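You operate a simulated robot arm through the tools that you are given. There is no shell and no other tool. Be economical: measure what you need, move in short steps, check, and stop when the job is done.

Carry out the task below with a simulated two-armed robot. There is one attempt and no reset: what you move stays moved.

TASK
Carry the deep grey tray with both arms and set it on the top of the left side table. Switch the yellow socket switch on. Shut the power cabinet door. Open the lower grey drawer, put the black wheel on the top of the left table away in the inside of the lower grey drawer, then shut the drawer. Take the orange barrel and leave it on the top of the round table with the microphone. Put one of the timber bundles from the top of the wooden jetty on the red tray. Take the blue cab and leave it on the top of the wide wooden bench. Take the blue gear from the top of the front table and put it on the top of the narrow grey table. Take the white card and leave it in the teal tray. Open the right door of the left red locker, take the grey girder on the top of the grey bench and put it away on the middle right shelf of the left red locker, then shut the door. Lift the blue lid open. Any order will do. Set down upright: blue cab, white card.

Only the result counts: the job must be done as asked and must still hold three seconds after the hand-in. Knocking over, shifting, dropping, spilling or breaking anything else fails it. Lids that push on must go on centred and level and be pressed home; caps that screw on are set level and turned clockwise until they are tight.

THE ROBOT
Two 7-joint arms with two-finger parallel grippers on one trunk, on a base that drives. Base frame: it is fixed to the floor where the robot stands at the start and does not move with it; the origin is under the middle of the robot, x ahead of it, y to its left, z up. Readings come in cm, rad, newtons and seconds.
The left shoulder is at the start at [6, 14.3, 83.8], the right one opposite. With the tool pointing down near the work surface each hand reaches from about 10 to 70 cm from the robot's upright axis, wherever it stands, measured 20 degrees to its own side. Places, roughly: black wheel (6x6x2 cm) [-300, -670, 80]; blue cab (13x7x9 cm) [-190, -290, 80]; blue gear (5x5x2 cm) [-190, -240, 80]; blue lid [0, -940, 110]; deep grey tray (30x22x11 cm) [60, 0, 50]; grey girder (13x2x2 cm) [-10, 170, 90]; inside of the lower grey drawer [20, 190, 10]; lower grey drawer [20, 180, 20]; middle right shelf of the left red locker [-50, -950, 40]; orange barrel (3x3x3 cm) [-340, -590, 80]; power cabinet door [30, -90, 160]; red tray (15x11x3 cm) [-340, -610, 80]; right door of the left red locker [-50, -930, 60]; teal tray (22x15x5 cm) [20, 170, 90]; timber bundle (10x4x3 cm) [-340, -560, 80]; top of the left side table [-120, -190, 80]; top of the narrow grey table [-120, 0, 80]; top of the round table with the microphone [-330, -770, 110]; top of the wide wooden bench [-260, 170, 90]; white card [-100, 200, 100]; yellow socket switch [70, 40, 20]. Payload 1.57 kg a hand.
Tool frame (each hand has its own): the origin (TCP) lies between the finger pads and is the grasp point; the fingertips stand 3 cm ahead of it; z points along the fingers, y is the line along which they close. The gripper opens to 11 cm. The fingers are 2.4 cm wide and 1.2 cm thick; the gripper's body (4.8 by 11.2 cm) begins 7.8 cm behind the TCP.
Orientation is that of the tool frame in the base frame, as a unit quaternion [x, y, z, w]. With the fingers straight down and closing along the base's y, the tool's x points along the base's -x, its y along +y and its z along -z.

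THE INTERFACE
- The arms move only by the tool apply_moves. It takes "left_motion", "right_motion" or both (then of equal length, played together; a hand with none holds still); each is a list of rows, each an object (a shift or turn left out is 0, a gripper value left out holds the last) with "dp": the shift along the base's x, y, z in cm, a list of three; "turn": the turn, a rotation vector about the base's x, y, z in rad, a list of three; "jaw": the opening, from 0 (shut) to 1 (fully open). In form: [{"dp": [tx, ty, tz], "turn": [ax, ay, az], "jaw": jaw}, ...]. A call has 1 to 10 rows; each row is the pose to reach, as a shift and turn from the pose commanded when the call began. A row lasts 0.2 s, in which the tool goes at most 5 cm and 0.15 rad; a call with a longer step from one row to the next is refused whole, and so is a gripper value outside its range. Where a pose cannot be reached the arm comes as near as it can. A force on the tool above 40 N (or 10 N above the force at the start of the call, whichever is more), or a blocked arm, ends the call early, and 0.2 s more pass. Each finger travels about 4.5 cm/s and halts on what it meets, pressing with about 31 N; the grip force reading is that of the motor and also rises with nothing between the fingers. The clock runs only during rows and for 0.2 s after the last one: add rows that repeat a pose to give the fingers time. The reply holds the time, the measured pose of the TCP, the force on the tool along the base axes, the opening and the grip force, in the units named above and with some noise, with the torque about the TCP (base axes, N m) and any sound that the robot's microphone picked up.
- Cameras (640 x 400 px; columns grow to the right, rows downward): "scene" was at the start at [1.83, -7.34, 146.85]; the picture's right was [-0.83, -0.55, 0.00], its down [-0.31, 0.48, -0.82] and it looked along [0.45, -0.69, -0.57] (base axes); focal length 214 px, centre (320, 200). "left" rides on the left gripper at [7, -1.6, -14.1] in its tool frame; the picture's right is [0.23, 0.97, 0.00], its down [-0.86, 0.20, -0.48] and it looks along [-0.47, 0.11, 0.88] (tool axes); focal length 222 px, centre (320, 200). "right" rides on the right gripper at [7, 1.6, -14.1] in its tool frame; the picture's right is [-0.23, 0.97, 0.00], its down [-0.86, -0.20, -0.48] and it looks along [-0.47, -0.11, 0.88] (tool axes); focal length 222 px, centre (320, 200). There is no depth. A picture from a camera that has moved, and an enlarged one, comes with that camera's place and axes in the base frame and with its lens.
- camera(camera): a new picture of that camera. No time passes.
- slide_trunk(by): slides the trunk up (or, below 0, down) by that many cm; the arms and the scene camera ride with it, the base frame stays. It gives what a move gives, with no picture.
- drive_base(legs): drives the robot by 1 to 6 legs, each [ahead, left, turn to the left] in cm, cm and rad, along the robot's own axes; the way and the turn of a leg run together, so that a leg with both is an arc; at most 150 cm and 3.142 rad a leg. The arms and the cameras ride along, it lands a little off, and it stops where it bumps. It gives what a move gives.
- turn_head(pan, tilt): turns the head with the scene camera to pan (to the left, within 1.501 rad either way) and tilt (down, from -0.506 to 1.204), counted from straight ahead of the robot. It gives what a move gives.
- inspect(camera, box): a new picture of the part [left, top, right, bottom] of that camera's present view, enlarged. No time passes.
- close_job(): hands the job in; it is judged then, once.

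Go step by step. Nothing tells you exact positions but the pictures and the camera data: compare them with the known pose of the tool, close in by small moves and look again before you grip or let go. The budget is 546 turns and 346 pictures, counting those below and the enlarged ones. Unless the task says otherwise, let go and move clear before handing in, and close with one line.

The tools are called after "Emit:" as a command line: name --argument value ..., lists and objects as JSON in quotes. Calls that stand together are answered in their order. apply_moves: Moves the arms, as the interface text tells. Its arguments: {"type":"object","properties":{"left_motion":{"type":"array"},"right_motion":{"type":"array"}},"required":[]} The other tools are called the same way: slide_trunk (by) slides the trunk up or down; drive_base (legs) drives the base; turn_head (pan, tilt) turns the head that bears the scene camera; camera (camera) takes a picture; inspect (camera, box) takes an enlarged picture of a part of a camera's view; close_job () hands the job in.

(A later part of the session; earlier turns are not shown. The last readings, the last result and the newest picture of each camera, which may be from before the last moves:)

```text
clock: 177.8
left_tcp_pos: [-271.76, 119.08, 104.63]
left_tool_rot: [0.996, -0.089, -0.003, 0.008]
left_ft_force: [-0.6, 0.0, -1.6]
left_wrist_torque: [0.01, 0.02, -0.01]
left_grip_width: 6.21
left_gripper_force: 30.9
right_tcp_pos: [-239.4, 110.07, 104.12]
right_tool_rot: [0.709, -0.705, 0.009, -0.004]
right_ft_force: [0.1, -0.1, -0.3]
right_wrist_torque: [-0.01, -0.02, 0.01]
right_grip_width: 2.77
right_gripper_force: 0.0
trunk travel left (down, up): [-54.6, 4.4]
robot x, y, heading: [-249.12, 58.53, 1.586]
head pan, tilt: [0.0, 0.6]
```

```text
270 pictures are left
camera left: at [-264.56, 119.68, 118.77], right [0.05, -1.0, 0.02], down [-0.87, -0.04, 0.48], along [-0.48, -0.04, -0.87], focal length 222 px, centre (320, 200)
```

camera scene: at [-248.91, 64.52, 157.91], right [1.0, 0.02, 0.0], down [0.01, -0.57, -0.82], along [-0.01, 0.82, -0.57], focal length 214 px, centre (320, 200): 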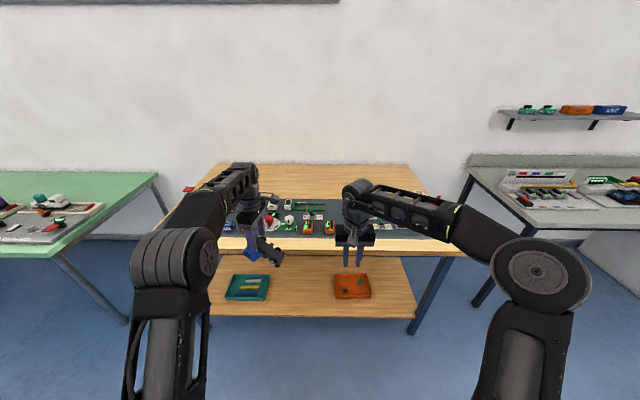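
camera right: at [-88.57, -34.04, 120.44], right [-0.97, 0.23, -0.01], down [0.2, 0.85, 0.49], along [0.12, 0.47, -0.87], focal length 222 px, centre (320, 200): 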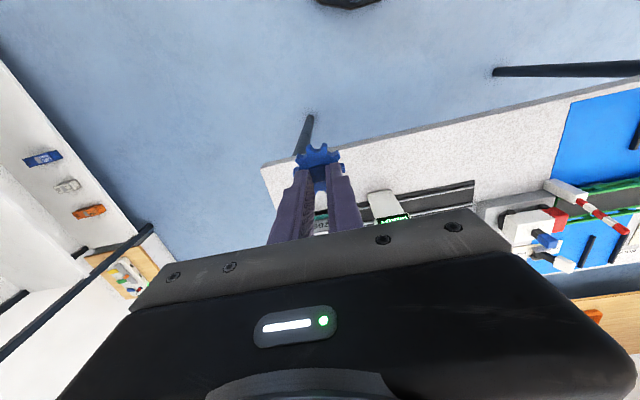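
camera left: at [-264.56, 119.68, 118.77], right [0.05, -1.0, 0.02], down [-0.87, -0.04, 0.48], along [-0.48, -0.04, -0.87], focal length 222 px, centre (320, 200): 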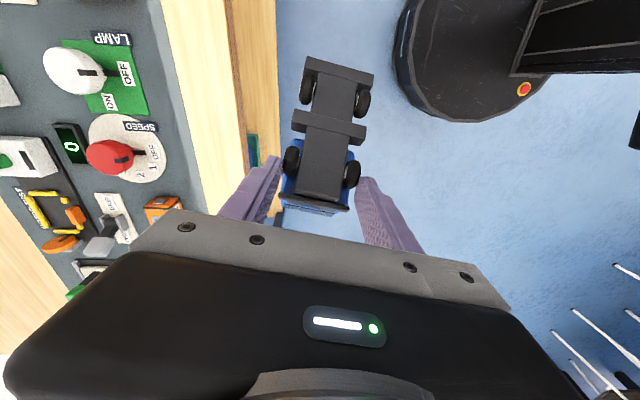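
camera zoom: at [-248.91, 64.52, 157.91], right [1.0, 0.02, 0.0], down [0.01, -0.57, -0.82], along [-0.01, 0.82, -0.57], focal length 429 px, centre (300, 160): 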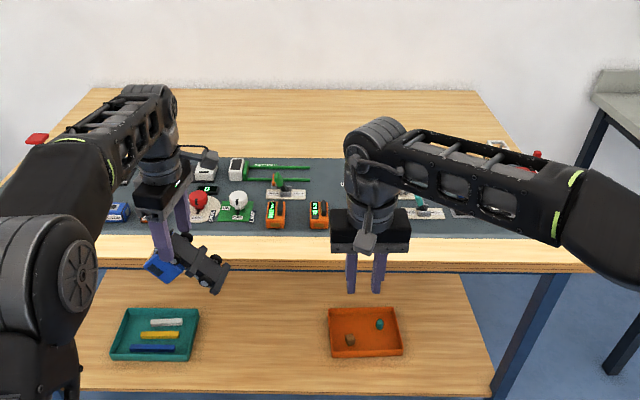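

The bench front edge is at y≈130 with a bare wooden strip in front of a grey mat (y≈130–138). I'll set the inverted truck down there, regrip it by its tail, let it hang nose-down and lay it over onto its wheels. I drive forward and align it with the strip.

Emit:
drive_base --legs '[[15.5, 0, -0.01]]'

Emit:
apply_moves --left_motion '[{"dp": [0, 0, 0], "turn": [0, 0, 0.09]}, {"dp": [0, 0, 0], "turn": [0, 0, 0.18]}, {"dp": [0, 0, -3], "turn": [0, 0, 0.18]}]' --right_motion '[{"dp": [4, 0, 0]}, {"dp": [8, 0, 0]}, {"dp": [12, 0, 0]}]'

Emit:
turn_head --pan 0.1 --tilt 0.8

Emit:
camera --camera "scene"

Emit:
camera --camera "left"

```text
clock: 179.2
left_tcp_pos: [-271.1, 135.31, 104.6]
left_tool_rot: [0.995, -0.096, -0.003, 0.008]
left_ft_force: [0.0, 0.1, -2.9]
left_wrist_torque: [-0.01, 0.06, 0.01]
left_grip_width: 6.25
left_gripper_force: 31.1
right_tcp_pos: [-239.07, 125.98, 104.07]
right_tool_rot: [-0.706, 0.708, -0.01, 0.003]
right_ft_force: [0.5, -0.4, -0.2]
right_wrist_torque: [-0.02, -0.01, -0.02]
right_grip_width: 2.76
right_gripper_force: 0.1
trunk travel left (down, up): [-54.6, 4.4]
robot x, y, heading: [-249.03, 74.62, 1.576]
head pan, tilt: [0.0, 0.6]
```

```text
clock: 180.1
left_tcp_pos: [-271.11, 135.39, 101.65]
left_tool_rot: [1.0, -0.005, -0.003, 0.009]
left_ft_force: [0.4, -0.4, -2.5]
left_wrist_torque: [-0.02, 0.03, 0.01]
left_grip_width: 6.23
left_gripper_force: 31.3
right_tcp_pos: [-226.79, 125.83, 104.12]
right_tool_rot: [-0.706, 0.708, -0.008, 0.003]
right_ft_force: [-0.2, -0.5, -0.3]
right_wrist_torque: [0.0, 0.02, 0.01]
right_grip_width: 2.75
right_gripper_force: 0.0
trunk travel left (down, up): [-54.6, 4.4]
robot x, y, heading: [-248.86, 74.31, 1.576]
head pan, tilt: [0.0, 0.6]
```

```text
clock: 180.8
left_tcp_pos: [-271.25, 135.28, 101.5]
left_tool_rot: [1.0, -0.005, -0.002, 0.009]
left_ft_force: [-0.1, -0.1, -3.0]
left_wrist_torque: [-0.01, 0.0, 0.02]
left_grip_width: 6.26
left_gripper_force: 31.0
right_tcp_pos: [-227.03, 125.73, 104.18]
right_tool_rot: [-0.705, 0.709, -0.009, 0.004]
right_ft_force: [-0.1, -0.1, -0.1]
right_wrist_torque: [0.0, 0.0, 0.01]
right_grip_width: 2.75
right_gripper_force: 0.1
trunk travel left (down, up): [-54.6, 4.4]
robot x, y, heading: [-248.74, 74.65, 1.575]
head pan, tilt: [0.099, 0.799]
```

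```text
269 pictures are left
camera scene: at [-249.75, 79.58, 156.23], right [0.99, 0.1, 0.0], down [0.07, -0.71, -0.7], along [-0.07, 0.69, -0.72], focal length 214 px, centre (320, 200)
```

scene: 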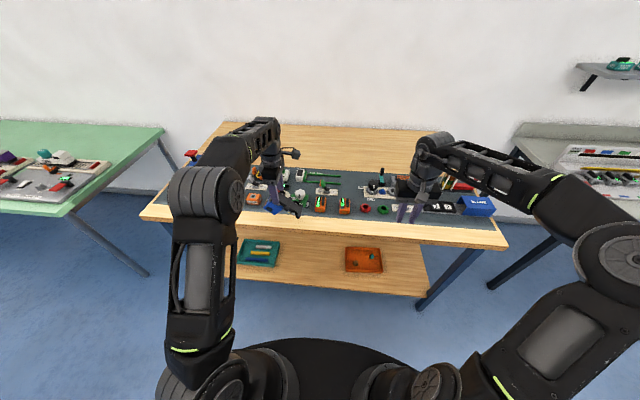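

```text
268 pictures are left
camera left: at [-264.08, 137.08, 115.69], right [0.22, -0.98, 0.02], down [-0.86, -0.18, 0.48], along [-0.47, -0.12, -0.87], focal length 222 px, centre (320, 200)
```

left: 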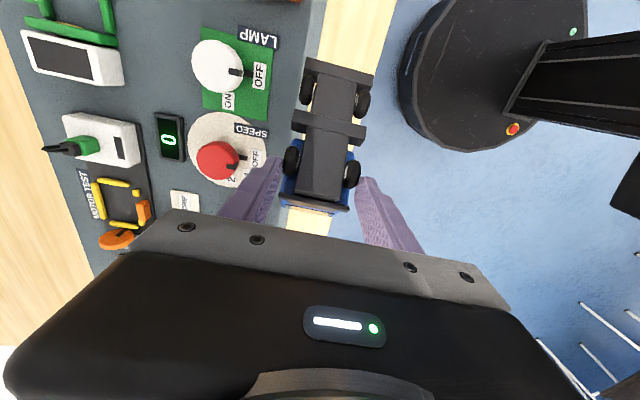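

The strip is y≈129.6–137.6. I shift to y≈133.9 and lower the inverted truck gradually.

Emit:
apply_moves --left_motion '[{"dp": [0, -1.4, -1.5]}, {"dp": [0, -1.4, -3]}, {"dp": [0, -1.4, -4.5]}, {"dp": [0, -1.4, -6]}, {"dp": [0, -1.4, -6]}]'

Emit:
inspect --camera "scene" --box '[220, 160, 360, 250]'

```text
clock: 181.8
left_tcp_pos: [-271.26, 134.2, 97.11]
left_tool_rot: [1.0, -0.006, 0.0, 0.0]
left_ft_force: [0.1, -9.3, 24.2]
left_wrist_torque: [-0.6, -0.11, -0.05]
left_grip_width: 6.24
left_gripper_force: 31.0
right_tcp_pos: [-227.01, 125.58, 104.35]
right_tool_rot: [-0.706, 0.708, -0.009, 0.003]
right_ft_force: [-0.1, 1.0, -0.4]
right_wrist_torque: [-0.05, -0.02, -0.02]
right_grip_width: 2.74
right_gripper_force: 0.1
trunk travel left (down, up): [-54.6, 4.4]
robot x, y, heading: [-248.44, 74.4, 1.578]
head pan, tilt: [0.099, 0.799]
stopped in row 4 (left hand): the force on the tool passed its limit at 49 N (the readings are from after the stop); the commanded pose is now the measured one
```

```text
4.44 times, centred on (290, 205) of scene
camera zoom: at [-249.72, 79.43, 156.26], right [0.99, 0.1, 0.0], down [0.07, -0.71, -0.7], along [-0.07, 0.69, -0.72], focal length 953 px, centre (453, 178)
```

zoom: 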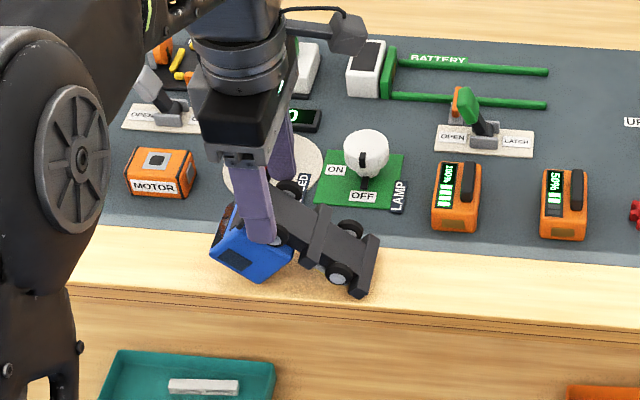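

Contact at TCP z≈97. I relieve the load and open, letting the truck settle on its roof, then raise and look.

Emit:
apply_moves --left_motion '[{"dp": [0, 0, 0]}, {"dp": [0, 0, 0], "jaw": 0.65}, {"dp": [0, 0, 0], "jaw": 0.75}, {"dp": [0, 0, 0]}, {"dp": [0, 0, 0]}, {"dp": [0, 0, 4]}, {"dp": [0, 0, 8]}, {"dp": [0, 0, 8]}]'

Emit:
inspect --camera "scene" --box '[220, 160, 360, 250]'

Emit:
camera --camera "left"

```text
clock: 183.6
left_tcp_pos: [-271.51, 134.44, 104.94]
left_tool_rot: [1.0, -0.006, 0.0, 0.002]
left_ft_force: [-0.4, 0.7, 0.9]
left_wrist_torque: [0.03, 0.02, 0.0]
left_grip_width: 8.24
left_gripper_force: 0.1
right_tcp_pos: [-226.84, 125.7, 104.16]
right_tool_rot: [-0.705, 0.709, -0.008, 0.004]
right_ft_force: [0.7, -0.1, 0.6]
right_wrist_torque: [0.01, 0.03, -0.01]
right_grip_width: 2.74
right_gripper_force: 0.0
trunk travel left (down, up): [-54.6, 4.4]
robot x, y, heading: [-249.03, 74.73, 1.573]
head pan, tilt: [0.099, 0.799]
```

```text
4.44 times, centred on (290, 205) of scene
camera zoom: at [-249.77, 79.55, 156.22], right [0.99, 0.1, 0.0], down [0.07, -0.71, -0.7], along [-0.07, 0.69, -0.72], focal length 953 px, centre (453, 178)
```

zoom: 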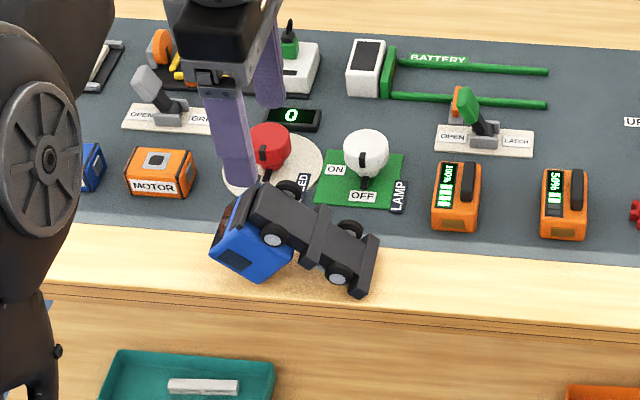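

```text
265 pictures are left
camera left: at [-264.39, 135.9, 119.07], right [0.22, -0.98, 0.0], down [-0.86, -0.19, 0.48], along [-0.47, -0.11, -0.88], focal length 222 px, centre (320, 200)
```

left: 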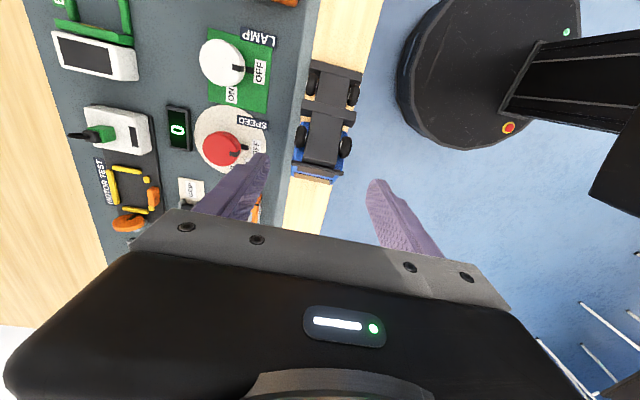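

The truck rests inverted on its cab and tail. I move the left hand over its tail (≈ −263.3, 134.3) and lower.

Emit:
apply_moves --left_motion '[{"dp": [4, 0, 0]}, {"dp": [8, 0, -2]}, {"dp": [8, 0, -6]}, {"dp": [8, 0, -9.5]}, {"dp": [8, 0, -9.5]}]'

Emit:
inspect --camera "scene" --box '[220, 160, 360, 250]'

Emit:
camera --camera "left"

```text
clock: 184.8
left_tcp_pos: [-263.2, 134.21, 95.16]
left_tool_rot: [1.0, -0.005, 0.0, 0.001]
left_ft_force: [0.2, -0.5, 0.5]
left_wrist_torque: [-0.01, 0.0, -0.02]
left_grip_width: 8.26
left_gripper_force: 0.0
right_tcp_pos: [-226.93, 125.75, 104.24]
right_tool_rot: [-0.705, 0.709, -0.009, 0.004]
right_ft_force: [0.3, -0.6, 0.6]
right_wrist_torque: [-0.01, 0.04, -0.01]
right_grip_width: 2.76
right_gripper_force: 0.0
trunk travel left (down, up): [-54.6, 4.4]
robot x, y, heading: [-248.97, 74.63, 1.573]
head pan, tilt: [0.099, 0.799]
```

```text
4.44 times, centred on (290, 205) of scene
camera zoom: at [-249.77, 79.52, 156.23], right [0.99, 0.1, 0.0], down [0.07, -0.71, -0.7], along [-0.07, 0.69, -0.72], focal length 953 px, centre (453, 178)
```

zoom: 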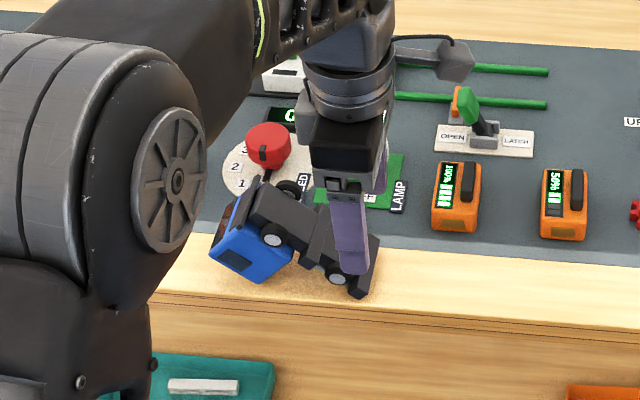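

```text
263 pictures are left
camera left: at [-256.18, 135.83, 109.26], right [0.22, -0.98, 0.0], down [-0.86, -0.19, 0.48], along [-0.47, -0.11, -0.88], focal length 222 px, centre (320, 200)
```

left: 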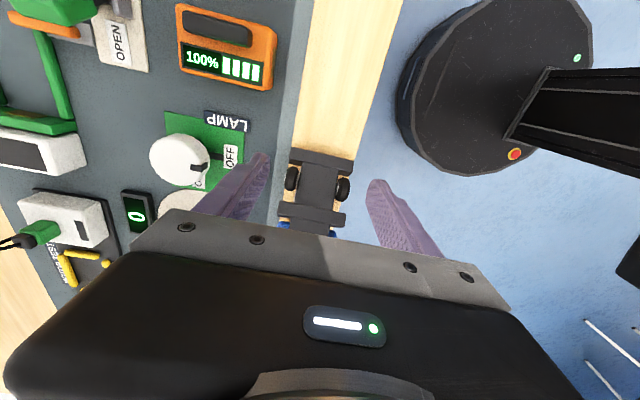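

Emit:
apply_moves --left_motion '[{"dp": [0.7, 0, -1.2]}, {"dp": [0.7, 0, -2.4]}, {"dp": [0.7, 0, -3.4]}, {"dp": [0.7, 0, -3.4]}]'

Emit:
inspect --camera "scene" --box '[250, 180, 330, 240]'

```text
clock: 185.8
left_tcp_pos: [-262.69, 134.16, 91.83]
left_tool_rot: [1.0, -0.005, -0.001, 0.003]
left_ft_force: [-0.6, 0.5, -0.1]
left_wrist_torque: [0.02, 0.0, -0.01]
left_grip_width: 8.23
left_gripper_force: 0.1
right_tcp_pos: [-226.87, 125.79, 104.27]
right_tool_rot: [-0.705, 0.709, -0.009, 0.003]
right_ft_force: [-0.3, -0.2, -0.9]
right_wrist_torque: [-0.01, 0.02, 0.01]
right_grip_width: 2.8
right_gripper_force: 0.0
trunk travel left (down, up): [-54.6, 4.4]
robot x, y, heading: [-249.2, 74.94, 1.574]
head pan, tilt: [0.099, 0.799]
```

```text
6.67 times, centred on (290, 210) of scene
camera zoom: at [-249.77, 79.54, 156.22], right [0.99, 0.1, 0.0], down [0.07, -0.71, -0.7], along [-0.07, 0.69, -0.72], focal length 1430 px, centre (520, 133)
```

zoom: 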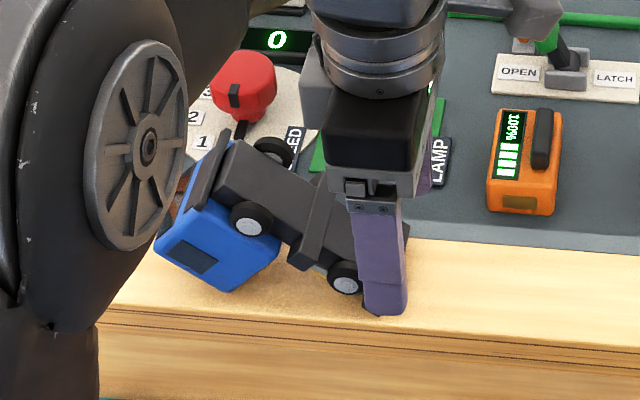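

The near finger covers the tail bar. I close and lift slowly.

Emit:
apply_moves --left_motion '[{"jaw": 0}, {"jaw": 0}, {"jaw": 0}, {"jaw": 0}, {"jaw": 0}]'

Emit:
apply_moves --left_motion '[{"dp": [0, 0, 0.5]}, {"dp": [0, 0, 1]}, {"dp": [-0.3, 0, 2]}, {"dp": [-0.6, 0, 3]}, {"dp": [-1, 0, 4]}, {"dp": [-1, 0, 4]}]'

Emit:
inspect --camera "scene" --box '[250, 180, 330, 240]'

```text
clock: 186.9
left_tcp_pos: [-262.65, 134.16, 91.93]
left_tool_rot: [1.0, -0.005, 0.0, 0.001]
left_ft_force: [-0.2, -0.3, 0.5]
left_wrist_torque: [0.03, 0.02, -0.03]
left_grip_width: 0.01
left_gripper_force: 13.4
right_tcp_pos: [-226.89, 125.84, 104.28]
right_tool_rot: [-0.706, 0.709, -0.009, 0.004]
right_ft_force: [-0.5, -0.5, 0.2]
right_wrist_torque: [0.01, 0.01, -0.04]
right_grip_width: 2.76
right_gripper_force: 0.0
trunk travel left (down, up): [-54.6, 4.4]
robot x, y, heading: [-248.8, 74.2, 1.572]
head pan, tilt: [0.099, 0.799]
```

```text
clock: 188.3
left_tcp_pos: [-263.56, 134.28, 96.13]
left_tool_rot: [1.0, -0.005, -0.001, 0.002]
left_ft_force: [0.8, 0.0, 0.1]
left_wrist_torque: [-0.02, -0.01, 0.02]
left_grip_width: 0.0
left_gripper_force: 20.9
right_tcp_pos: [-226.92, 125.64, 104.24]
right_tool_rot: [-0.705, 0.709, -0.008, 0.004]
right_ft_force: [0.2, 0.1, 0.6]
right_wrist_torque: [-0.01, 0.01, -0.02]
right_grip_width: 2.75
right_gripper_force: 0.1
trunk travel left (down, up): [-54.6, 4.4]
robot x, y, heading: [-249.12, 74.61, 1.573]
head pan, tilt: [0.099, 0.799]
```

```text
6.67 times, centred on (290, 210) of scene
camera zoom: at [-249.75, 79.56, 156.22], right [0.99, 0.1, 0.0], down [0.07, -0.71, -0.7], along [-0.07, 0.69, -0.72], focal length 1430 px, centre (520, 133)
```

zoom: 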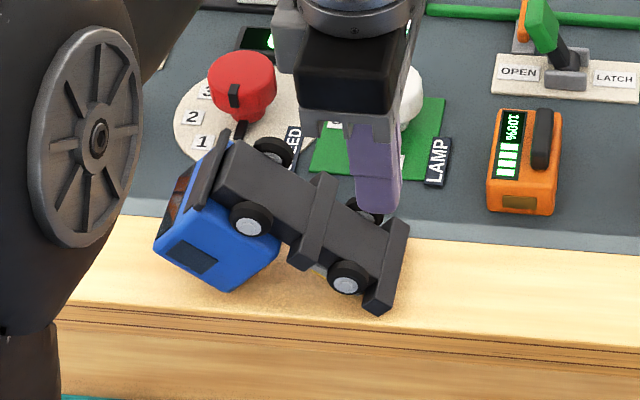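

The fingers closed above the tail: the bench is lower than I assumed (≈85). I reopen and go about 3 cm lower.

Emit:
apply_moves --left_motion '[{"jaw": 0.78}, {"jaw": 0.78}, {"jaw": 0.78}, {"jaw": 0.78}, {"jaw": 0.78}, {"dp": [1, -0.1, -3]}, {"dp": [1, -0.1, -5]}, {"dp": [1, -0.1, -6.5]}, {"dp": [1, -0.1, -7.2]}, {"dp": [1, -0.1, -7.2]}]'

Emit:
inspect --camera "scene" --box '[250, 180, 330, 240]'

Emit:
camera --camera "left"

```text
clock: 190.6
left_tcp_pos: [-262.61, 134.21, 88.97]
left_tool_rot: [1.0, -0.006, 0.0, -0.001]
left_ft_force: [-1.3, -1.6, 17.0]
left_wrist_torque: [0.76, -0.13, 0.01]
left_grip_width: 8.5
left_gripper_force: 0.0
right_tcp_pos: [-226.88, 125.57, 104.34]
right_tool_rot: [-0.705, 0.709, -0.008, 0.004]
right_ft_force: [-0.7, 0.0, -0.1]
right_wrist_torque: [-0.02, 0.0, -0.01]
right_grip_width: 2.73
right_gripper_force: 0.1
trunk travel left (down, up): [-54.6, 4.4]
robot x, y, heading: [-249.05, 73.99, 1.573]
head pan, tilt: [0.099, 0.799]
```

```text
6.67 times, centred on (290, 210) of scene
camera zoom: at [-249.75, 79.35, 156.26], right [0.99, 0.1, 0.0], down [0.07, -0.71, -0.7], along [-0.07, 0.69, -0.72], focal length 1430 px, centre (520, 133)
```

zoom: 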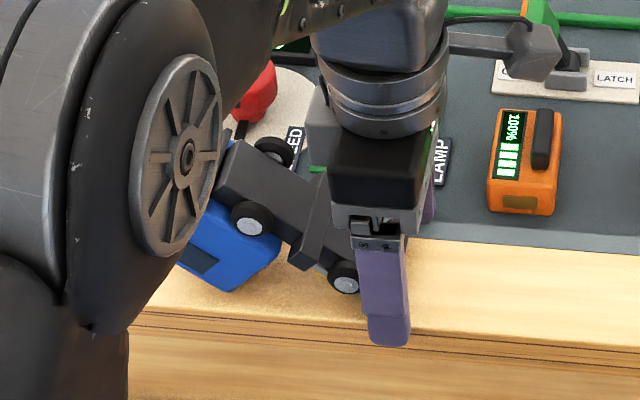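

```text
259 pictures are left
camera left: at [-255.58, 135.66, 103.12], right [0.22, -0.98, 0.0], down [-0.86, -0.19, 0.48], along [-0.47, -0.1, -0.88], focal length 222 px, centre (320, 200)
```

left: 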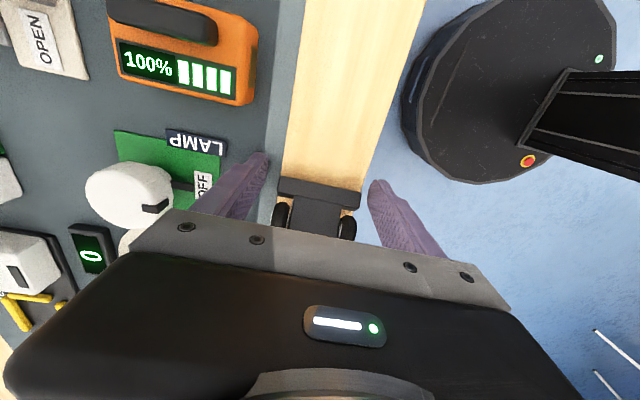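

Fingertips are now at mat level around the tail bar. I raise 0.3 cm and close.

Emit:
apply_moves --left_motion '[{"dp": [0, 0, 0.3]}, {"dp": [0, 0, 0.3], "jaw": 0}, {"dp": [0, 0, 0.3]}, {"dp": [0, 0, 0.3]}, {"dp": [0, 0, 0.3]}, {"dp": [0, 0, 0.3]}]'

Emit:
camera --camera "left"

```text
clock: 191.9
left_tcp_pos: [-262.48, 134.17, 88.95]
left_tool_rot: [1.0, -0.005, -0.001, 0.003]
left_ft_force: [0.3, 0.6, 2.8]
left_wrist_torque: [0.21, -0.11, 0.06]
left_grip_width: 6.59
left_gripper_force: 31.0
right_tcp_pos: [-227.03, 125.77, 104.24]
right_tool_rot: [-0.705, 0.709, -0.01, 0.004]
right_ft_force: [-0.2, -0.4, -0.2]
right_wrist_torque: [0.0, 0.03, 0.0]
right_grip_width: 2.75
right_gripper_force: 0.1
trunk travel left (down, up): [-54.6, 4.4]
robot x, y, heading: [-248.86, 74.62, 1.573]
head pan, tilt: [0.099, 0.799]
```

```text
258 pictures are left
camera left: at [-255.51, 135.68, 103.14], right [0.22, -0.98, 0.0], down [-0.86, -0.19, 0.48], along [-0.47, -0.11, -0.88], focal length 222 px, centre (320, 200)
```

left: 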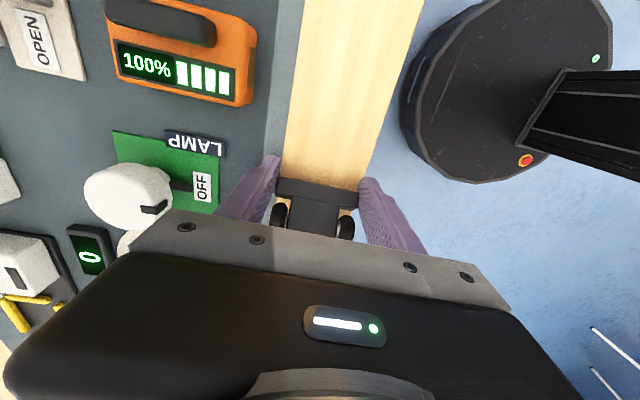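

Tail gripped (6.6 cm). I lift slowly, leaning slightly toward −x.

Emit:
apply_moves --left_motion '[{"dp": [0, 0, 1]}, {"dp": [-0.2, 0, 2]}, {"dp": [-0.5, 0, 3]}, {"dp": [-0.9, 0, 4]}, {"dp": [-1.4, 0, 5]}, {"dp": [-2, 0, 6]}, {"dp": [-2, 0, 6]}]'

Emit:
inspect --camera "scene" --box '[230, 170, 330, 245]'

```text
clock: 193.6
left_tcp_pos: [-264.55, 134.08, 94.94]
left_tool_rot: [1.0, -0.005, -0.001, 0.002]
left_ft_force: [0.0, -0.1, -2.2]
left_wrist_torque: [-0.04, -0.21, -0.02]
left_grip_width: 6.56
left_gripper_force: 30.6
right_tcp_pos: [-226.94, 125.78, 104.14]
right_tool_rot: [-0.705, 0.709, -0.008, 0.004]
right_ft_force: [-0.5, -0.3, 1.0]
right_wrist_torque: [-0.01, -0.03, 0.0]
right_grip_width: 2.75
right_gripper_force: 0.1
trunk travel left (down, up): [-54.6, 4.4]
robot x, y, heading: [-248.4, 74.58, 1.576]
head pan, tilt: [0.099, 0.799]
```

```text
5.33 times, centred on (280, 208) of scene
camera zoom: at [-249.76, 79.58, 156.22], right [0.99, 0.1, 0.0], down [0.07, -0.71, -0.7], along [-0.07, 0.69, -0.72], focal length 1144 px, centre (533, 160)
```

zoom: 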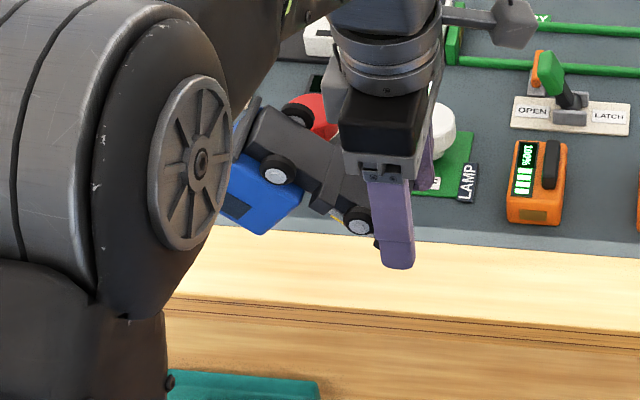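

Friction holds the truck's orientation in this grip. New plan: raise it, yaw the left hand 180° so the nose points to the right hand, then push the nose down with the right hand until it hangs past vertical, and lower it onto its wheels. I back away first.

Emit:
apply_moves --left_motion '[{"dp": [0, 0, 3]}, {"dp": [0, 0, 6]}, {"dp": [0, 0, 9]}]'

Emit:
drive_base --legs '[[-25, 0, 0]]'

Emit:
apply_moves --left_motion '[{"turn": [0, 0, -0.15]}, {"turn": [0, 0, -0.3]}, {"turn": [0, 0, -0.45]}, {"turn": [0, 0, -0.6]}, {"turn": [0, 0, -0.75]}, {"turn": [0, 0, -0.9]}, {"turn": [0, 0, -1.05]}, {"turn": [0, 0, -1.2]}, {"turn": [0, 0, -1.35]}, {"turn": [0, 0, -1.5]}]'

Emit:
apply_moves --left_motion '[{"turn": [0, 0, -0.15]}, {"turn": [0, 0, -0.3]}, {"turn": [0, 0, -0.45]}, {"turn": [0, 0, -0.6]}, {"turn": [0, 0, -0.75]}, {"turn": [0, 0, -0.9]}, {"turn": [0, 0, -1.05]}, {"turn": [0, 0, -1.2]}, {"turn": [0, 0, -1.35]}, {"turn": [0, 0, -1.5]}]'

Emit:
camera --camera "scene"

```text
clock: 194.3
left_tcp_pos: [-264.57, 133.94, 104.14]
left_tool_rot: [1.0, -0.006, 0.0, 0.001]
left_ft_force: [0.4, -0.2, -2.6]
left_wrist_torque: [0.0, -0.2, 0.01]
left_grip_width: 6.55
left_gripper_force: 31.1
right_tcp_pos: [-226.97, 125.7, 104.32]
right_tool_rot: [-0.705, 0.709, -0.009, 0.004]
right_ft_force: [0.8, 0.3, 0.5]
right_wrist_torque: [-0.01, -0.05, 0.01]
right_grip_width: 2.74
right_gripper_force: 0.0
trunk travel left (down, up): [-54.6, 4.4]
robot x, y, heading: [-248.79, 74.33, 1.575]
head pan, tilt: [0.099, 0.799]
```

```text
clock: 196.2
left_tcp_pos: [-264.32, 109.3, 104.12]
left_tool_rot: [1.0, -0.006, -0.001, 0.002]
left_ft_force: [-0.2, 0.3, -2.3]
left_wrist_torque: [0.04, -0.17, -0.01]
left_grip_width: 6.5
left_gripper_force: 30.6
right_tcp_pos: [-226.71, 101.04, 104.26]
right_tool_rot: [-0.704, 0.711, -0.009, 0.005]
right_ft_force: [-0.3, 0.0, -0.3]
right_wrist_torque: [0.04, -0.02, -0.05]
right_grip_width: 2.78
right_gripper_force: 0.0
trunk travel left (down, up): [-54.6, 4.4]
robot x, y, heading: [-249.01, 49.81, 1.572]
head pan, tilt: [0.099, 0.799]
```

```text
clock: 198.3
left_tcp_pos: [-264.2, 109.5, 104.08]
left_tool_rot: [0.726, -0.688, -0.003, 0.001]
left_ft_force: [0.8, -0.2, -2.1]
left_wrist_torque: [-0.14, -0.02, -0.03]
left_grip_width: 6.56
left_gripper_force: 31.0
right_tcp_pos: [-226.79, 101.19, 104.33]
right_tool_rot: [-0.704, 0.71, -0.009, 0.004]
right_ft_force: [-0.1, -0.7, -1.1]
right_wrist_torque: [0.02, 0.03, 0.01]
right_grip_width: 2.76
right_gripper_force: 0.0
trunk travel left (down, up): [-54.6, 4.4]
robot x, y, heading: [-248.71, 49.86, 1.571]
head pan, tilt: [0.099, 0.799]
```

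```text
clock: 200.6
left_tcp_pos: [-264.47, 109.46, 103.96]
left_tool_rot: [-0.063, 0.998, 0.002, 0.001]
left_ft_force: [-0.6, -0.2, -2.1]
left_wrist_torque: [-0.07, 0.17, 0.0]
left_grip_width: 6.55
left_gripper_force: 30.9
right_tcp_pos: [-226.68, 100.93, 104.24]
right_tool_rot: [-0.704, 0.71, -0.009, 0.004]
right_ft_force: [0.0, 0.2, 0.4]
right_wrist_torque: [-0.03, -0.03, -0.03]
right_grip_width: 2.75
right_gripper_force: 0.0
trunk travel left (down, up): [-54.6, 4.4]
robot x, y, heading: [-248.97, 49.92, 1.57]
head pan, tilt: [0.099, 0.799]
```

```text
256 pictures are left
camera scene: at [-249.73, 54.98, 156.22], right [1.0, 0.1, 0.0], down [0.07, -0.71, -0.7], along [-0.07, 0.69, -0.72], focal length 214 px, centre (320, 200)
```

scene: 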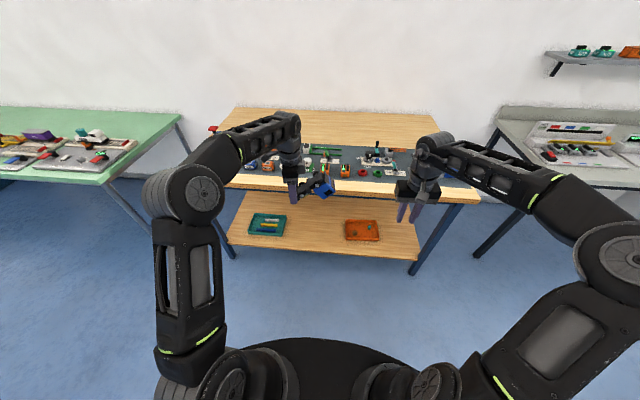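

The nose now points toward the right hand. I lower the left a bit, and bring the right hand in with jaws closed and tilted, above the nose.

Emit:
apply_moves --left_motion '[{"dp": [0, 0, -2], "turn": [0, 0, -0.04]}, {"dp": [0, 0, -4], "turn": [0, 0, -0.08]}, {"dp": [0, 0, -6], "turn": [0, 0, -0.12]}, {"dp": [0, 0, -8], "turn": [0, 0, -0.12]}, {"dp": [0, 0, -8], "turn": [0, 0, -0.12]}, {"dp": [0, 0, -8], "turn": [0, 0, -0.12]}]' --right_motion '[{"dp": [-3, 1.5, 1], "turn": [0, 0.14, 0], "jaw": 0}, {"dp": [-6, 3, 2], "turn": [0, 0.28, 0]}, {"dp": [-9, 4.5, 3], "turn": [0, 0.42, 0]}, {"dp": [-12, 6, 4], "turn": [0, 0.56, 0]}, {"dp": [-15, 7.5, 5], "turn": [0, 0.7, 0]}, {"dp": [-18, 9.3, 5], "turn": [0, 0.7, 0]}]'

Emit:
inspect --camera "scene" --box '[230, 120, 450, 260]'

Emit:
camera --camera "right"

```text
clock: 201.9
left_tcp_pos: [-264.37, 109.64, 95.87]
left_tool_rot: [-0.003, 1.0, 0.002, 0.001]
left_ft_force: [-1.2, 0.9, -2.5]
left_wrist_torque: [-0.01, 0.18, -0.02]
left_grip_width: 6.56
left_gripper_force: 30.8
right_tcp_pos: [-244.89, 110.78, 109.34]
right_tool_rot: [-0.664, 0.668, 0.233, -0.24]
right_ft_force: [0.3, 0.6, 0.1]
right_wrist_torque: [0.0, 0.01, -0.02]
right_grip_width: 0.0
right_gripper_force: 21.1
trunk travel left (down, up): [-54.6, 4.4]
robot x, y, heading: [-249.1, 49.66, 1.566]
head pan, tilt: [0.099, 0.799]
```

```text
2.86 times, centred on (340, 190) of scene
camera zoom: at [-249.85, 55.06, 156.22], right [1.0, 0.1, 0.0], down [0.07, -0.71, -0.7], along [-0.07, 0.69, -0.72], focal length 613 px, centre (263, 229)
```

zoom: 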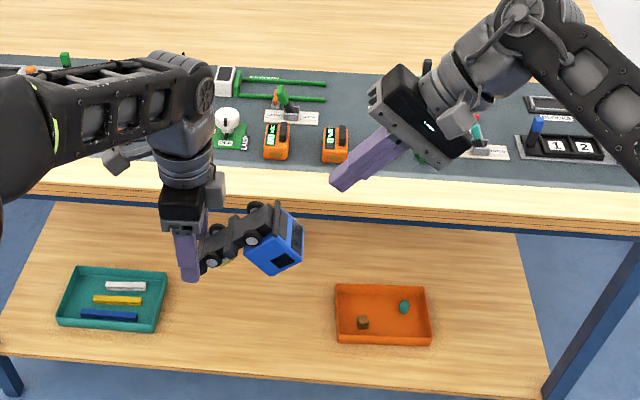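

```text
254 pictures are left
camera right: at [-237.1, 103.89, 121.41], right [-0.76, 0.24, 0.61], down [0.46, 0.86, 0.24], along [-0.47, 0.46, -0.75], focal length 222 px, centre (320, 200)
```

right: 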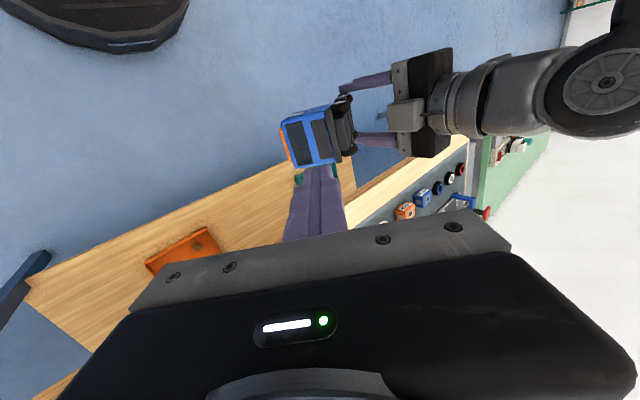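

The cab's lower front edge is at about (−254, 102). I push it down along an arc about the tail grip with the right fingertips.

Emit:
apply_moves --right_motion '[{"dp": [-3.5, -0.5, -1]}, {"dp": [-6.9, -0.5, -3.2]}, {"dp": [-6.1, -0.5, -5.2]}, {"dp": [-5.3, -0.5, -7.2]}, {"dp": [-4.9, -0.5, -9.5]}, {"dp": [-4.5, -0.5, -11.7]}, {"dp": [-4.9, -0.5, -14]}, {"dp": [-5.3, -0.5, -16.2]}]'

Emit:
inspect --camera "scene" --box '[230, 120, 450, 260]'

```text
clock: 203.8
left_tcp_pos: [-264.41, 109.53, 95.98]
left_tool_rot: [-0.005, 1.0, 0.002, 0.001]
left_ft_force: [-14.6, -0.6, -4.9]
left_wrist_torque: [-0.02, 1.14, -0.07]
left_grip_width: 6.56
left_gripper_force: 31.0
right_tcp_pos: [-249.87, 109.87, 92.79]
right_tool_rot: [-0.664, 0.669, 0.233, -0.24]
right_ft_force: [15.0, 1.1, 1.8]
right_wrist_torque: [0.04, -0.2, 0.05]
right_grip_width: 0.0
right_gripper_force: 21.5
trunk travel left (down, up): [-54.6, 4.4]
robot x, y, heading: [-249.17, 49.94, 1.569]
head pan, tilt: [0.099, 0.799]
```

```text
2.86 times, centred on (340, 190) of scene
camera zoom: at [-249.72, 55.0, 156.22], right [1.0, 0.1, 0.0], down [0.07, -0.71, -0.7], along [-0.07, 0.69, -0.72], focal length 613 px, centre (263, 229)
```

zoom: 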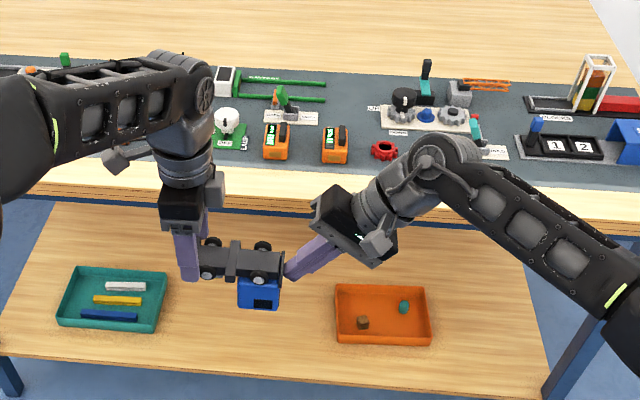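

The chassis is now level; the fingertip slid past the nose. I lift the right hand and push again further inboard, following the arc down.

Emit:
apply_moves --right_motion '[{"dp": [2.5, 0, 0]}, {"dp": [3, 0, 4.5]}, {"dp": [2, 0, 9]}, {"dp": [-1, 0, 11]}, {"dp": [-3.6, 0, 8]}, {"dp": [-3.6, 0, 5]}, {"dp": [-3.6, 0, 2.5]}, {"dp": [-4.4, 0, -0.5]}, {"dp": [-6.5, 0, -3.2]}, {"dp": [-9.4, 0, -4.8]}]'

Emit:
inspect --camera "scene" --box '[230, 120, 450, 260]'

```text
clock: 205.9
left_tcp_pos: [-264.09, 109.6, 96.09]
left_tool_rot: [-0.003, 1.0, 0.003, 0.003]
left_ft_force: [0.4, -0.3, 0.1]
left_wrist_torque: [0.0, -0.02, 0.01]
left_grip_width: 0.0
left_gripper_force: 21.3
right_tcp_pos: [-259.4, 110.02, 88.03]
right_tool_rot: [-0.665, 0.668, 0.233, -0.24]
right_ft_force: [0.1, -0.7, -0.9]
right_wrist_torque: [0.0, -0.01, 0.01]
right_grip_width: 0.01
right_gripper_force: 20.9
trunk travel left (down, up): [-54.6, 4.4]
robot x, y, heading: [-248.87, 49.73, 1.574]
head pan, tilt: [0.099, 0.799]
```

```text
2.86 times, centred on (340, 190) of scene
camera zoom: at [-249.76, 54.94, 156.23], right [1.0, 0.1, 0.0], down [0.07, -0.71, -0.7], along [-0.07, 0.69, -0.72], focal length 613 px, centre (263, 229)
```

zoom: 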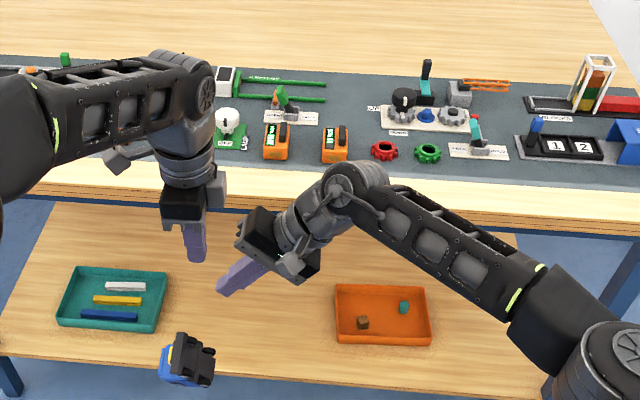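

The truck slipped out and fell. I move the hands apart and see where it ended.

Emit:
apply_moves --right_motion '[{"dp": [4, 0, 2]}, {"dp": [8, 0, 4]}, {"dp": [12, 0, 6]}, {"dp": [16, 0, 10]}]' --left_motion '[{"dp": [0, 0, 2]}, {"dp": [0, 0, 4]}, {"dp": [0, 0, 6]}, {"dp": [0, 0, 6]}]'

Emit:
inspect --camera "scene" --box '[200, 160, 440, 310]'

```text
refused: row 4 steps farther than a row can; nothing moved
```

```text
2.67 times, centred on (320, 235) of scene
camera zoom: at [-249.76, 54.94, 156.23], right [1.0, 0.1, 0.0], down [0.07, -0.71, -0.7], along [-0.07, 0.69, -0.72], focal length 572 px, centre (320, 107)
```

zoom: 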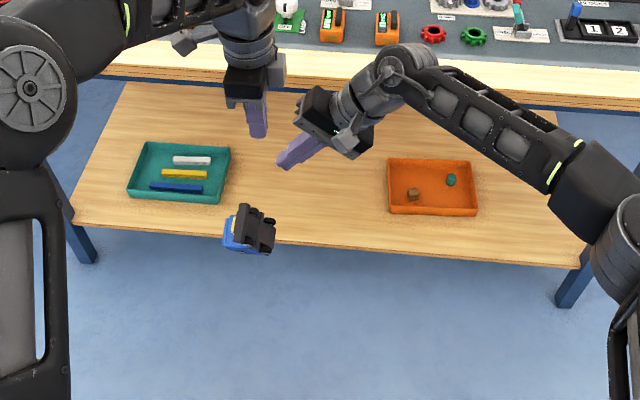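

Emit:
apply_moves --right_motion '[{"dp": [4, 0, 2]}, {"dp": [8, 0, 4]}, {"dp": [12, 0, 6]}, {"dp": [16, 0, 8]}]' --left_motion '[{"dp": [0, 0, 2]}, {"dp": [0, 0, 4]}, {"dp": [0, 0, 6]}, {"dp": [0, 0, 6]}]'

Emit:
turn_head --pan 0.1 --tilt 1.1

Emit:
camera --camera "scene"

```text
clock: 206.9
left_tcp_pos: [-264.2, 109.58, 102.12]
left_tool_rot: [-0.004, 1.0, 0.001, 0.0]
left_ft_force: [-0.5, -0.8, -0.5]
left_wrist_torque: [0.01, 0.01, 0.02]
left_grip_width: 0.02
left_gripper_force: 21.6
right_tcp_pos: [-243.13, 109.89, 96.1]
right_tool_rot: [-0.666, 0.667, 0.233, -0.239]
right_ft_force: [0.0, -0.1, 0.5]
right_wrist_torque: [-0.02, -0.03, 0.01]
right_grip_width: 0.02
right_gripper_force: 21.2
trunk travel left (down, up): [-54.6, 4.4]
robot x, y, heading: [-248.71, 49.74, 1.571]
head pan, tilt: [0.099, 0.799]
```

```text
clock: 207.8
left_tcp_pos: [-264.16, 109.55, 101.99]
left_tool_rot: [-0.003, 1.0, 0.002, 0.001]
left_ft_force: [-0.6, 0.8, -0.2]
left_wrist_torque: [-0.02, 0.0, -0.02]
left_grip_width: 0.0
left_gripper_force: 21.3
right_tcp_pos: [-243.23, 109.95, 96.24]
right_tool_rot: [-0.664, 0.668, 0.233, -0.24]
right_ft_force: [0.7, 0.0, 0.4]
right_wrist_torque: [0.0, 0.03, 0.01]
right_grip_width: 0.01
right_gripper_force: 21.2
trunk travel left (down, up): [-54.6, 4.4]
robot x, y, heading: [-249.12, 49.88, 1.572]
head pan, tilt: [0.099, 1.1]
```

```text
250 pictures are left
camera scene: at [-249.54, 53.22, 154.05], right [1.0, 0.1, 0.0], down [0.09, -0.89, -0.45], along [-0.04, 0.45, -0.89], focal length 214 px, centre (320, 200)
```

scene: 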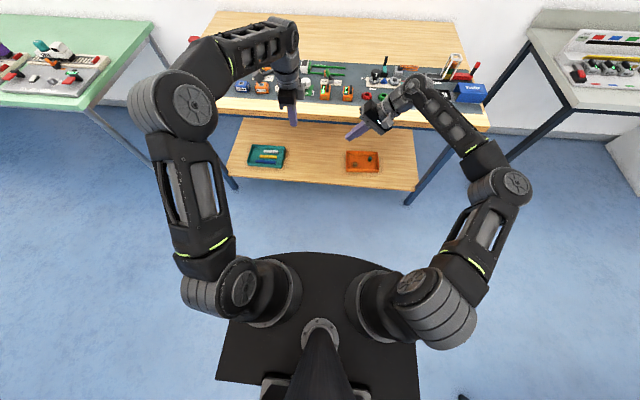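

Emit:
inspect --camera "scene" --box '[200, 130, 440, 280]'

Emit:
camera --camera "left"

Emit:
camera --camera "right"

```text
2.67 times, centred on (320, 205) of scene
camera zoom: at [-249.54, 53.22, 154.05], right [1.0, 0.1, 0.0], down [0.09, -0.89, -0.45], along [-0.04, 0.45, -0.89], focal length 572 px, centre (320, 187)
```

zoom: 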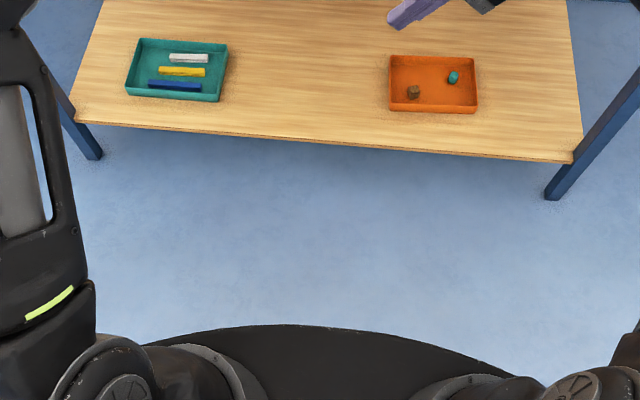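

```text
248 pictures are left
camera left: at [-271.14, 107.88, 116.15], right [-0.23, 0.97, 0.0], down [0.85, 0.2, 0.48], along [0.47, 0.12, -0.88], focal length 222 px, centre (320, 200)
```

left: 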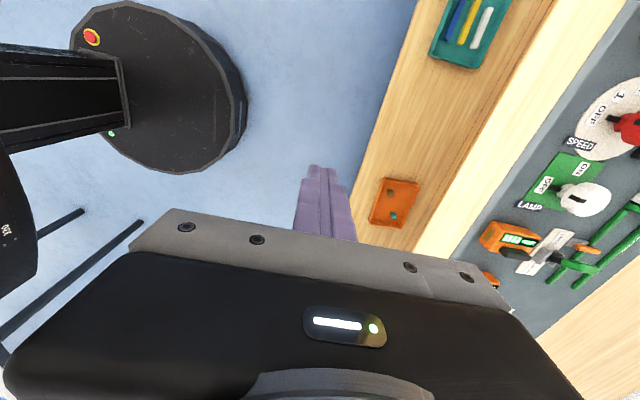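

```text
247 pictures are left
camera right: at [-235.59, 103.15, 108.26], right [-0.76, 0.24, 0.61], down [0.46, 0.86, 0.24], along [-0.47, 0.46, -0.75], focal length 222 px, centre (320, 200)
```

right: 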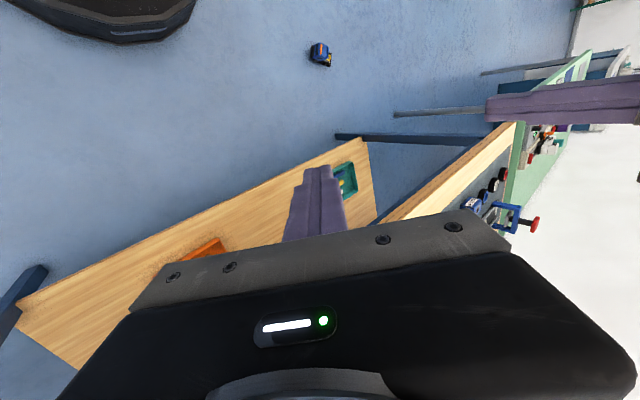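

The truck is on the floor at about (−325, 91). I zoom in to see how it lies.

Emit:
inspect --camera "right" --box '[290, 30, 354, 70]'

Emit:
turn_head --pan 1.15 --tilt 0.9

Emit:
camera --camera "scene"

```text
10.00 times, centred on (322, 50) of right
camera zoom: at [-235.59, 103.15, 108.26], right [-0.76, 0.24, 0.61], down [0.46, 0.86, 0.24], along [-0.47, 0.46, -0.75], focal length 2221 px, centre (300, 1700)
```

zoom: 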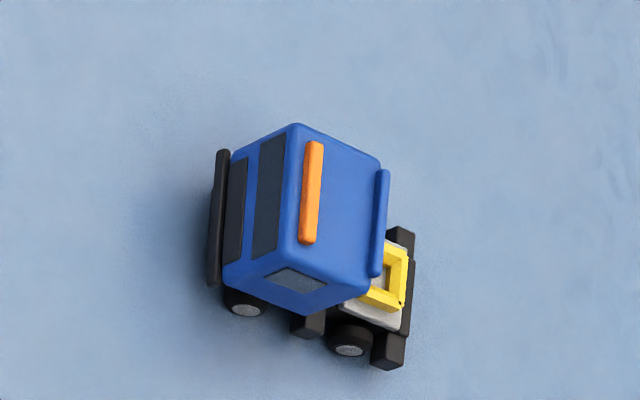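

```text
clock: 209.1
left_tcp_pos: [-264.27, 109.63, 102.02]
left_tool_rot: [-0.004, 1.0, 0.001, 0.001]
left_ft_force: [0.9, 0.1, 0.9]
left_wrist_torque: [0.0, 0.03, -0.02]
left_grip_width: 0.0
left_gripper_force: 21.7
right_tcp_pos: [-243.28, 109.9, 96.11]
right_tool_rot: [-0.665, 0.667, 0.234, -0.24]
right_ft_force: [0.3, 0.9, 0.3]
right_wrist_torque: [0.02, -0.02, -0.01]
right_grip_width: 0.0
right_gripper_force: 21.3
trunk travel left (down, up): [-54.6, 4.4]
robot x, y, heading: [-249.02, 49.88, 1.573]
head pan, tilt: [1.15, 0.901]
```

```text
245 pictures are left
camera scene: at [-255.81, 50.02, 155.43], right [0.41, 0.91, 0.0], down [0.71, -0.32, -0.62], along [-0.57, 0.25, -0.78], focal length 214 px, centre (320, 200)
```

scene: 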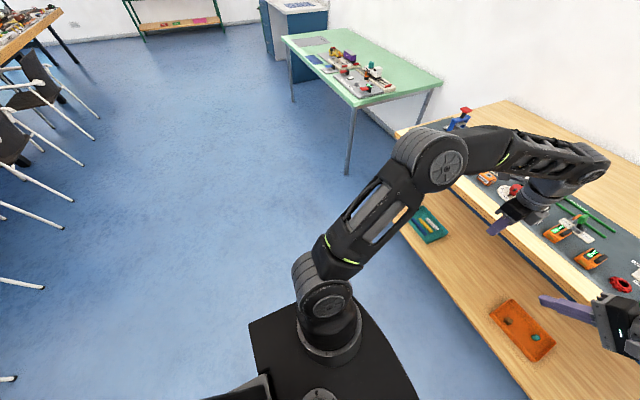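

Luckily it landed upright on its wheels. I'll pick it up from the floor, gripping higher on the cab this time. I turn toward it and approach.

Emit:
drive_base --legs '[[0, 0, 1.07], [30, 0, 0]]'

Emit:
turn_head --pan 0 --tilt 1.1

Emit:
camera --camera "scene"

```text
clock: 213.8
left_tcp_pos: [-334.93, 79.4, 102.02]
left_tool_rot: [-0.513, 0.858, 0.002, 0.0]
left_ft_force: [0.3, -0.3, -0.3]
left_wrist_torque: [0.0, -0.03, 0.02]
left_grip_width: 0.03
left_gripper_force: 21.2
right_tcp_pos: [-325.03, 97.96, 96.25]
right_tool_rot: [0.912, -0.236, -0.079, 0.325]
right_ft_force: [0.0, 0.3, 1.1]
right_wrist_torque: [0.0, -0.03, 0.01]
right_grip_width: 0.03
right_gripper_force: 21.1
trunk travel left (down, up): [-54.6, 4.4]
robot x, y, heading: [-275.37, 64.21, 2.643]
head pan, tilt: [1.15, 0.901]
```

```text
clock: 215.2
left_tcp_pos: [-334.82, 79.34, 102.06]
left_tool_rot: [-0.513, 0.858, 0.002, 0.0]
left_ft_force: [-0.1, -0.2, 0.1]
left_wrist_torque: [-0.02, 0.03, 0.0]
left_grip_width: 0.0
left_gripper_force: 21.0
right_tcp_pos: [-325.1, 97.84, 96.36]
right_tool_rot: [0.912, -0.236, -0.079, 0.326]
right_ft_force: [-0.3, 0.0, 0.4]
right_wrist_torque: [0.0, 0.01, -0.02]
right_grip_width: 0.02
right_gripper_force: 21.4
trunk travel left (down, up): [-54.6, 4.4]
robot x, y, heading: [-274.97, 64.5, 2.642]
head pan, tilt: [0.0, 1.1]
```

```text
244 pictures are left
camera scene: at [-278.02, 65.75, 154.05], right [0.48, 0.88, 0.0], down [0.78, -0.43, -0.45], along [-0.4, 0.22, -0.89], focal length 214 px, centre (320, 200)
```

scene: 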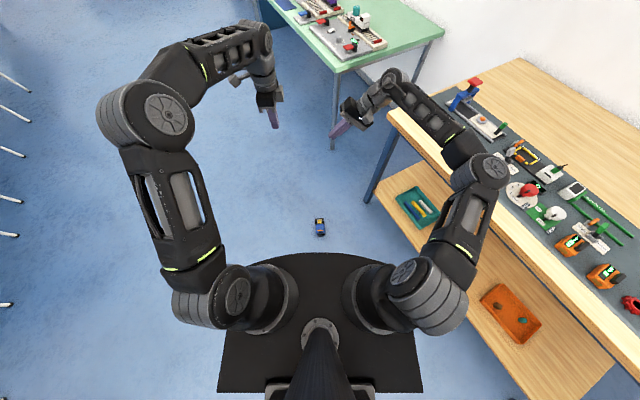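

Emit:
inspect --camera "scene" --box '[304, 215, 336, 240]'

```text
16.00 times, centred on (320, 228) of scene
camera zoom: at [-278.02, 65.75, 154.05], right [0.48, 0.88, 0.0], down [0.78, -0.43, -0.45], along [-0.4, 0.22, -0.89], focal length 3432 px, centre (320, -240)
```

zoom: 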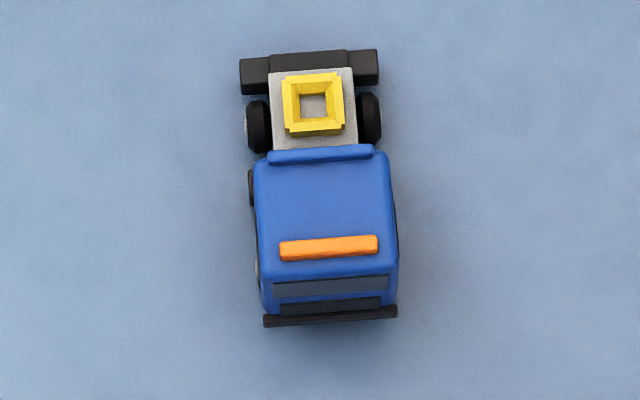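

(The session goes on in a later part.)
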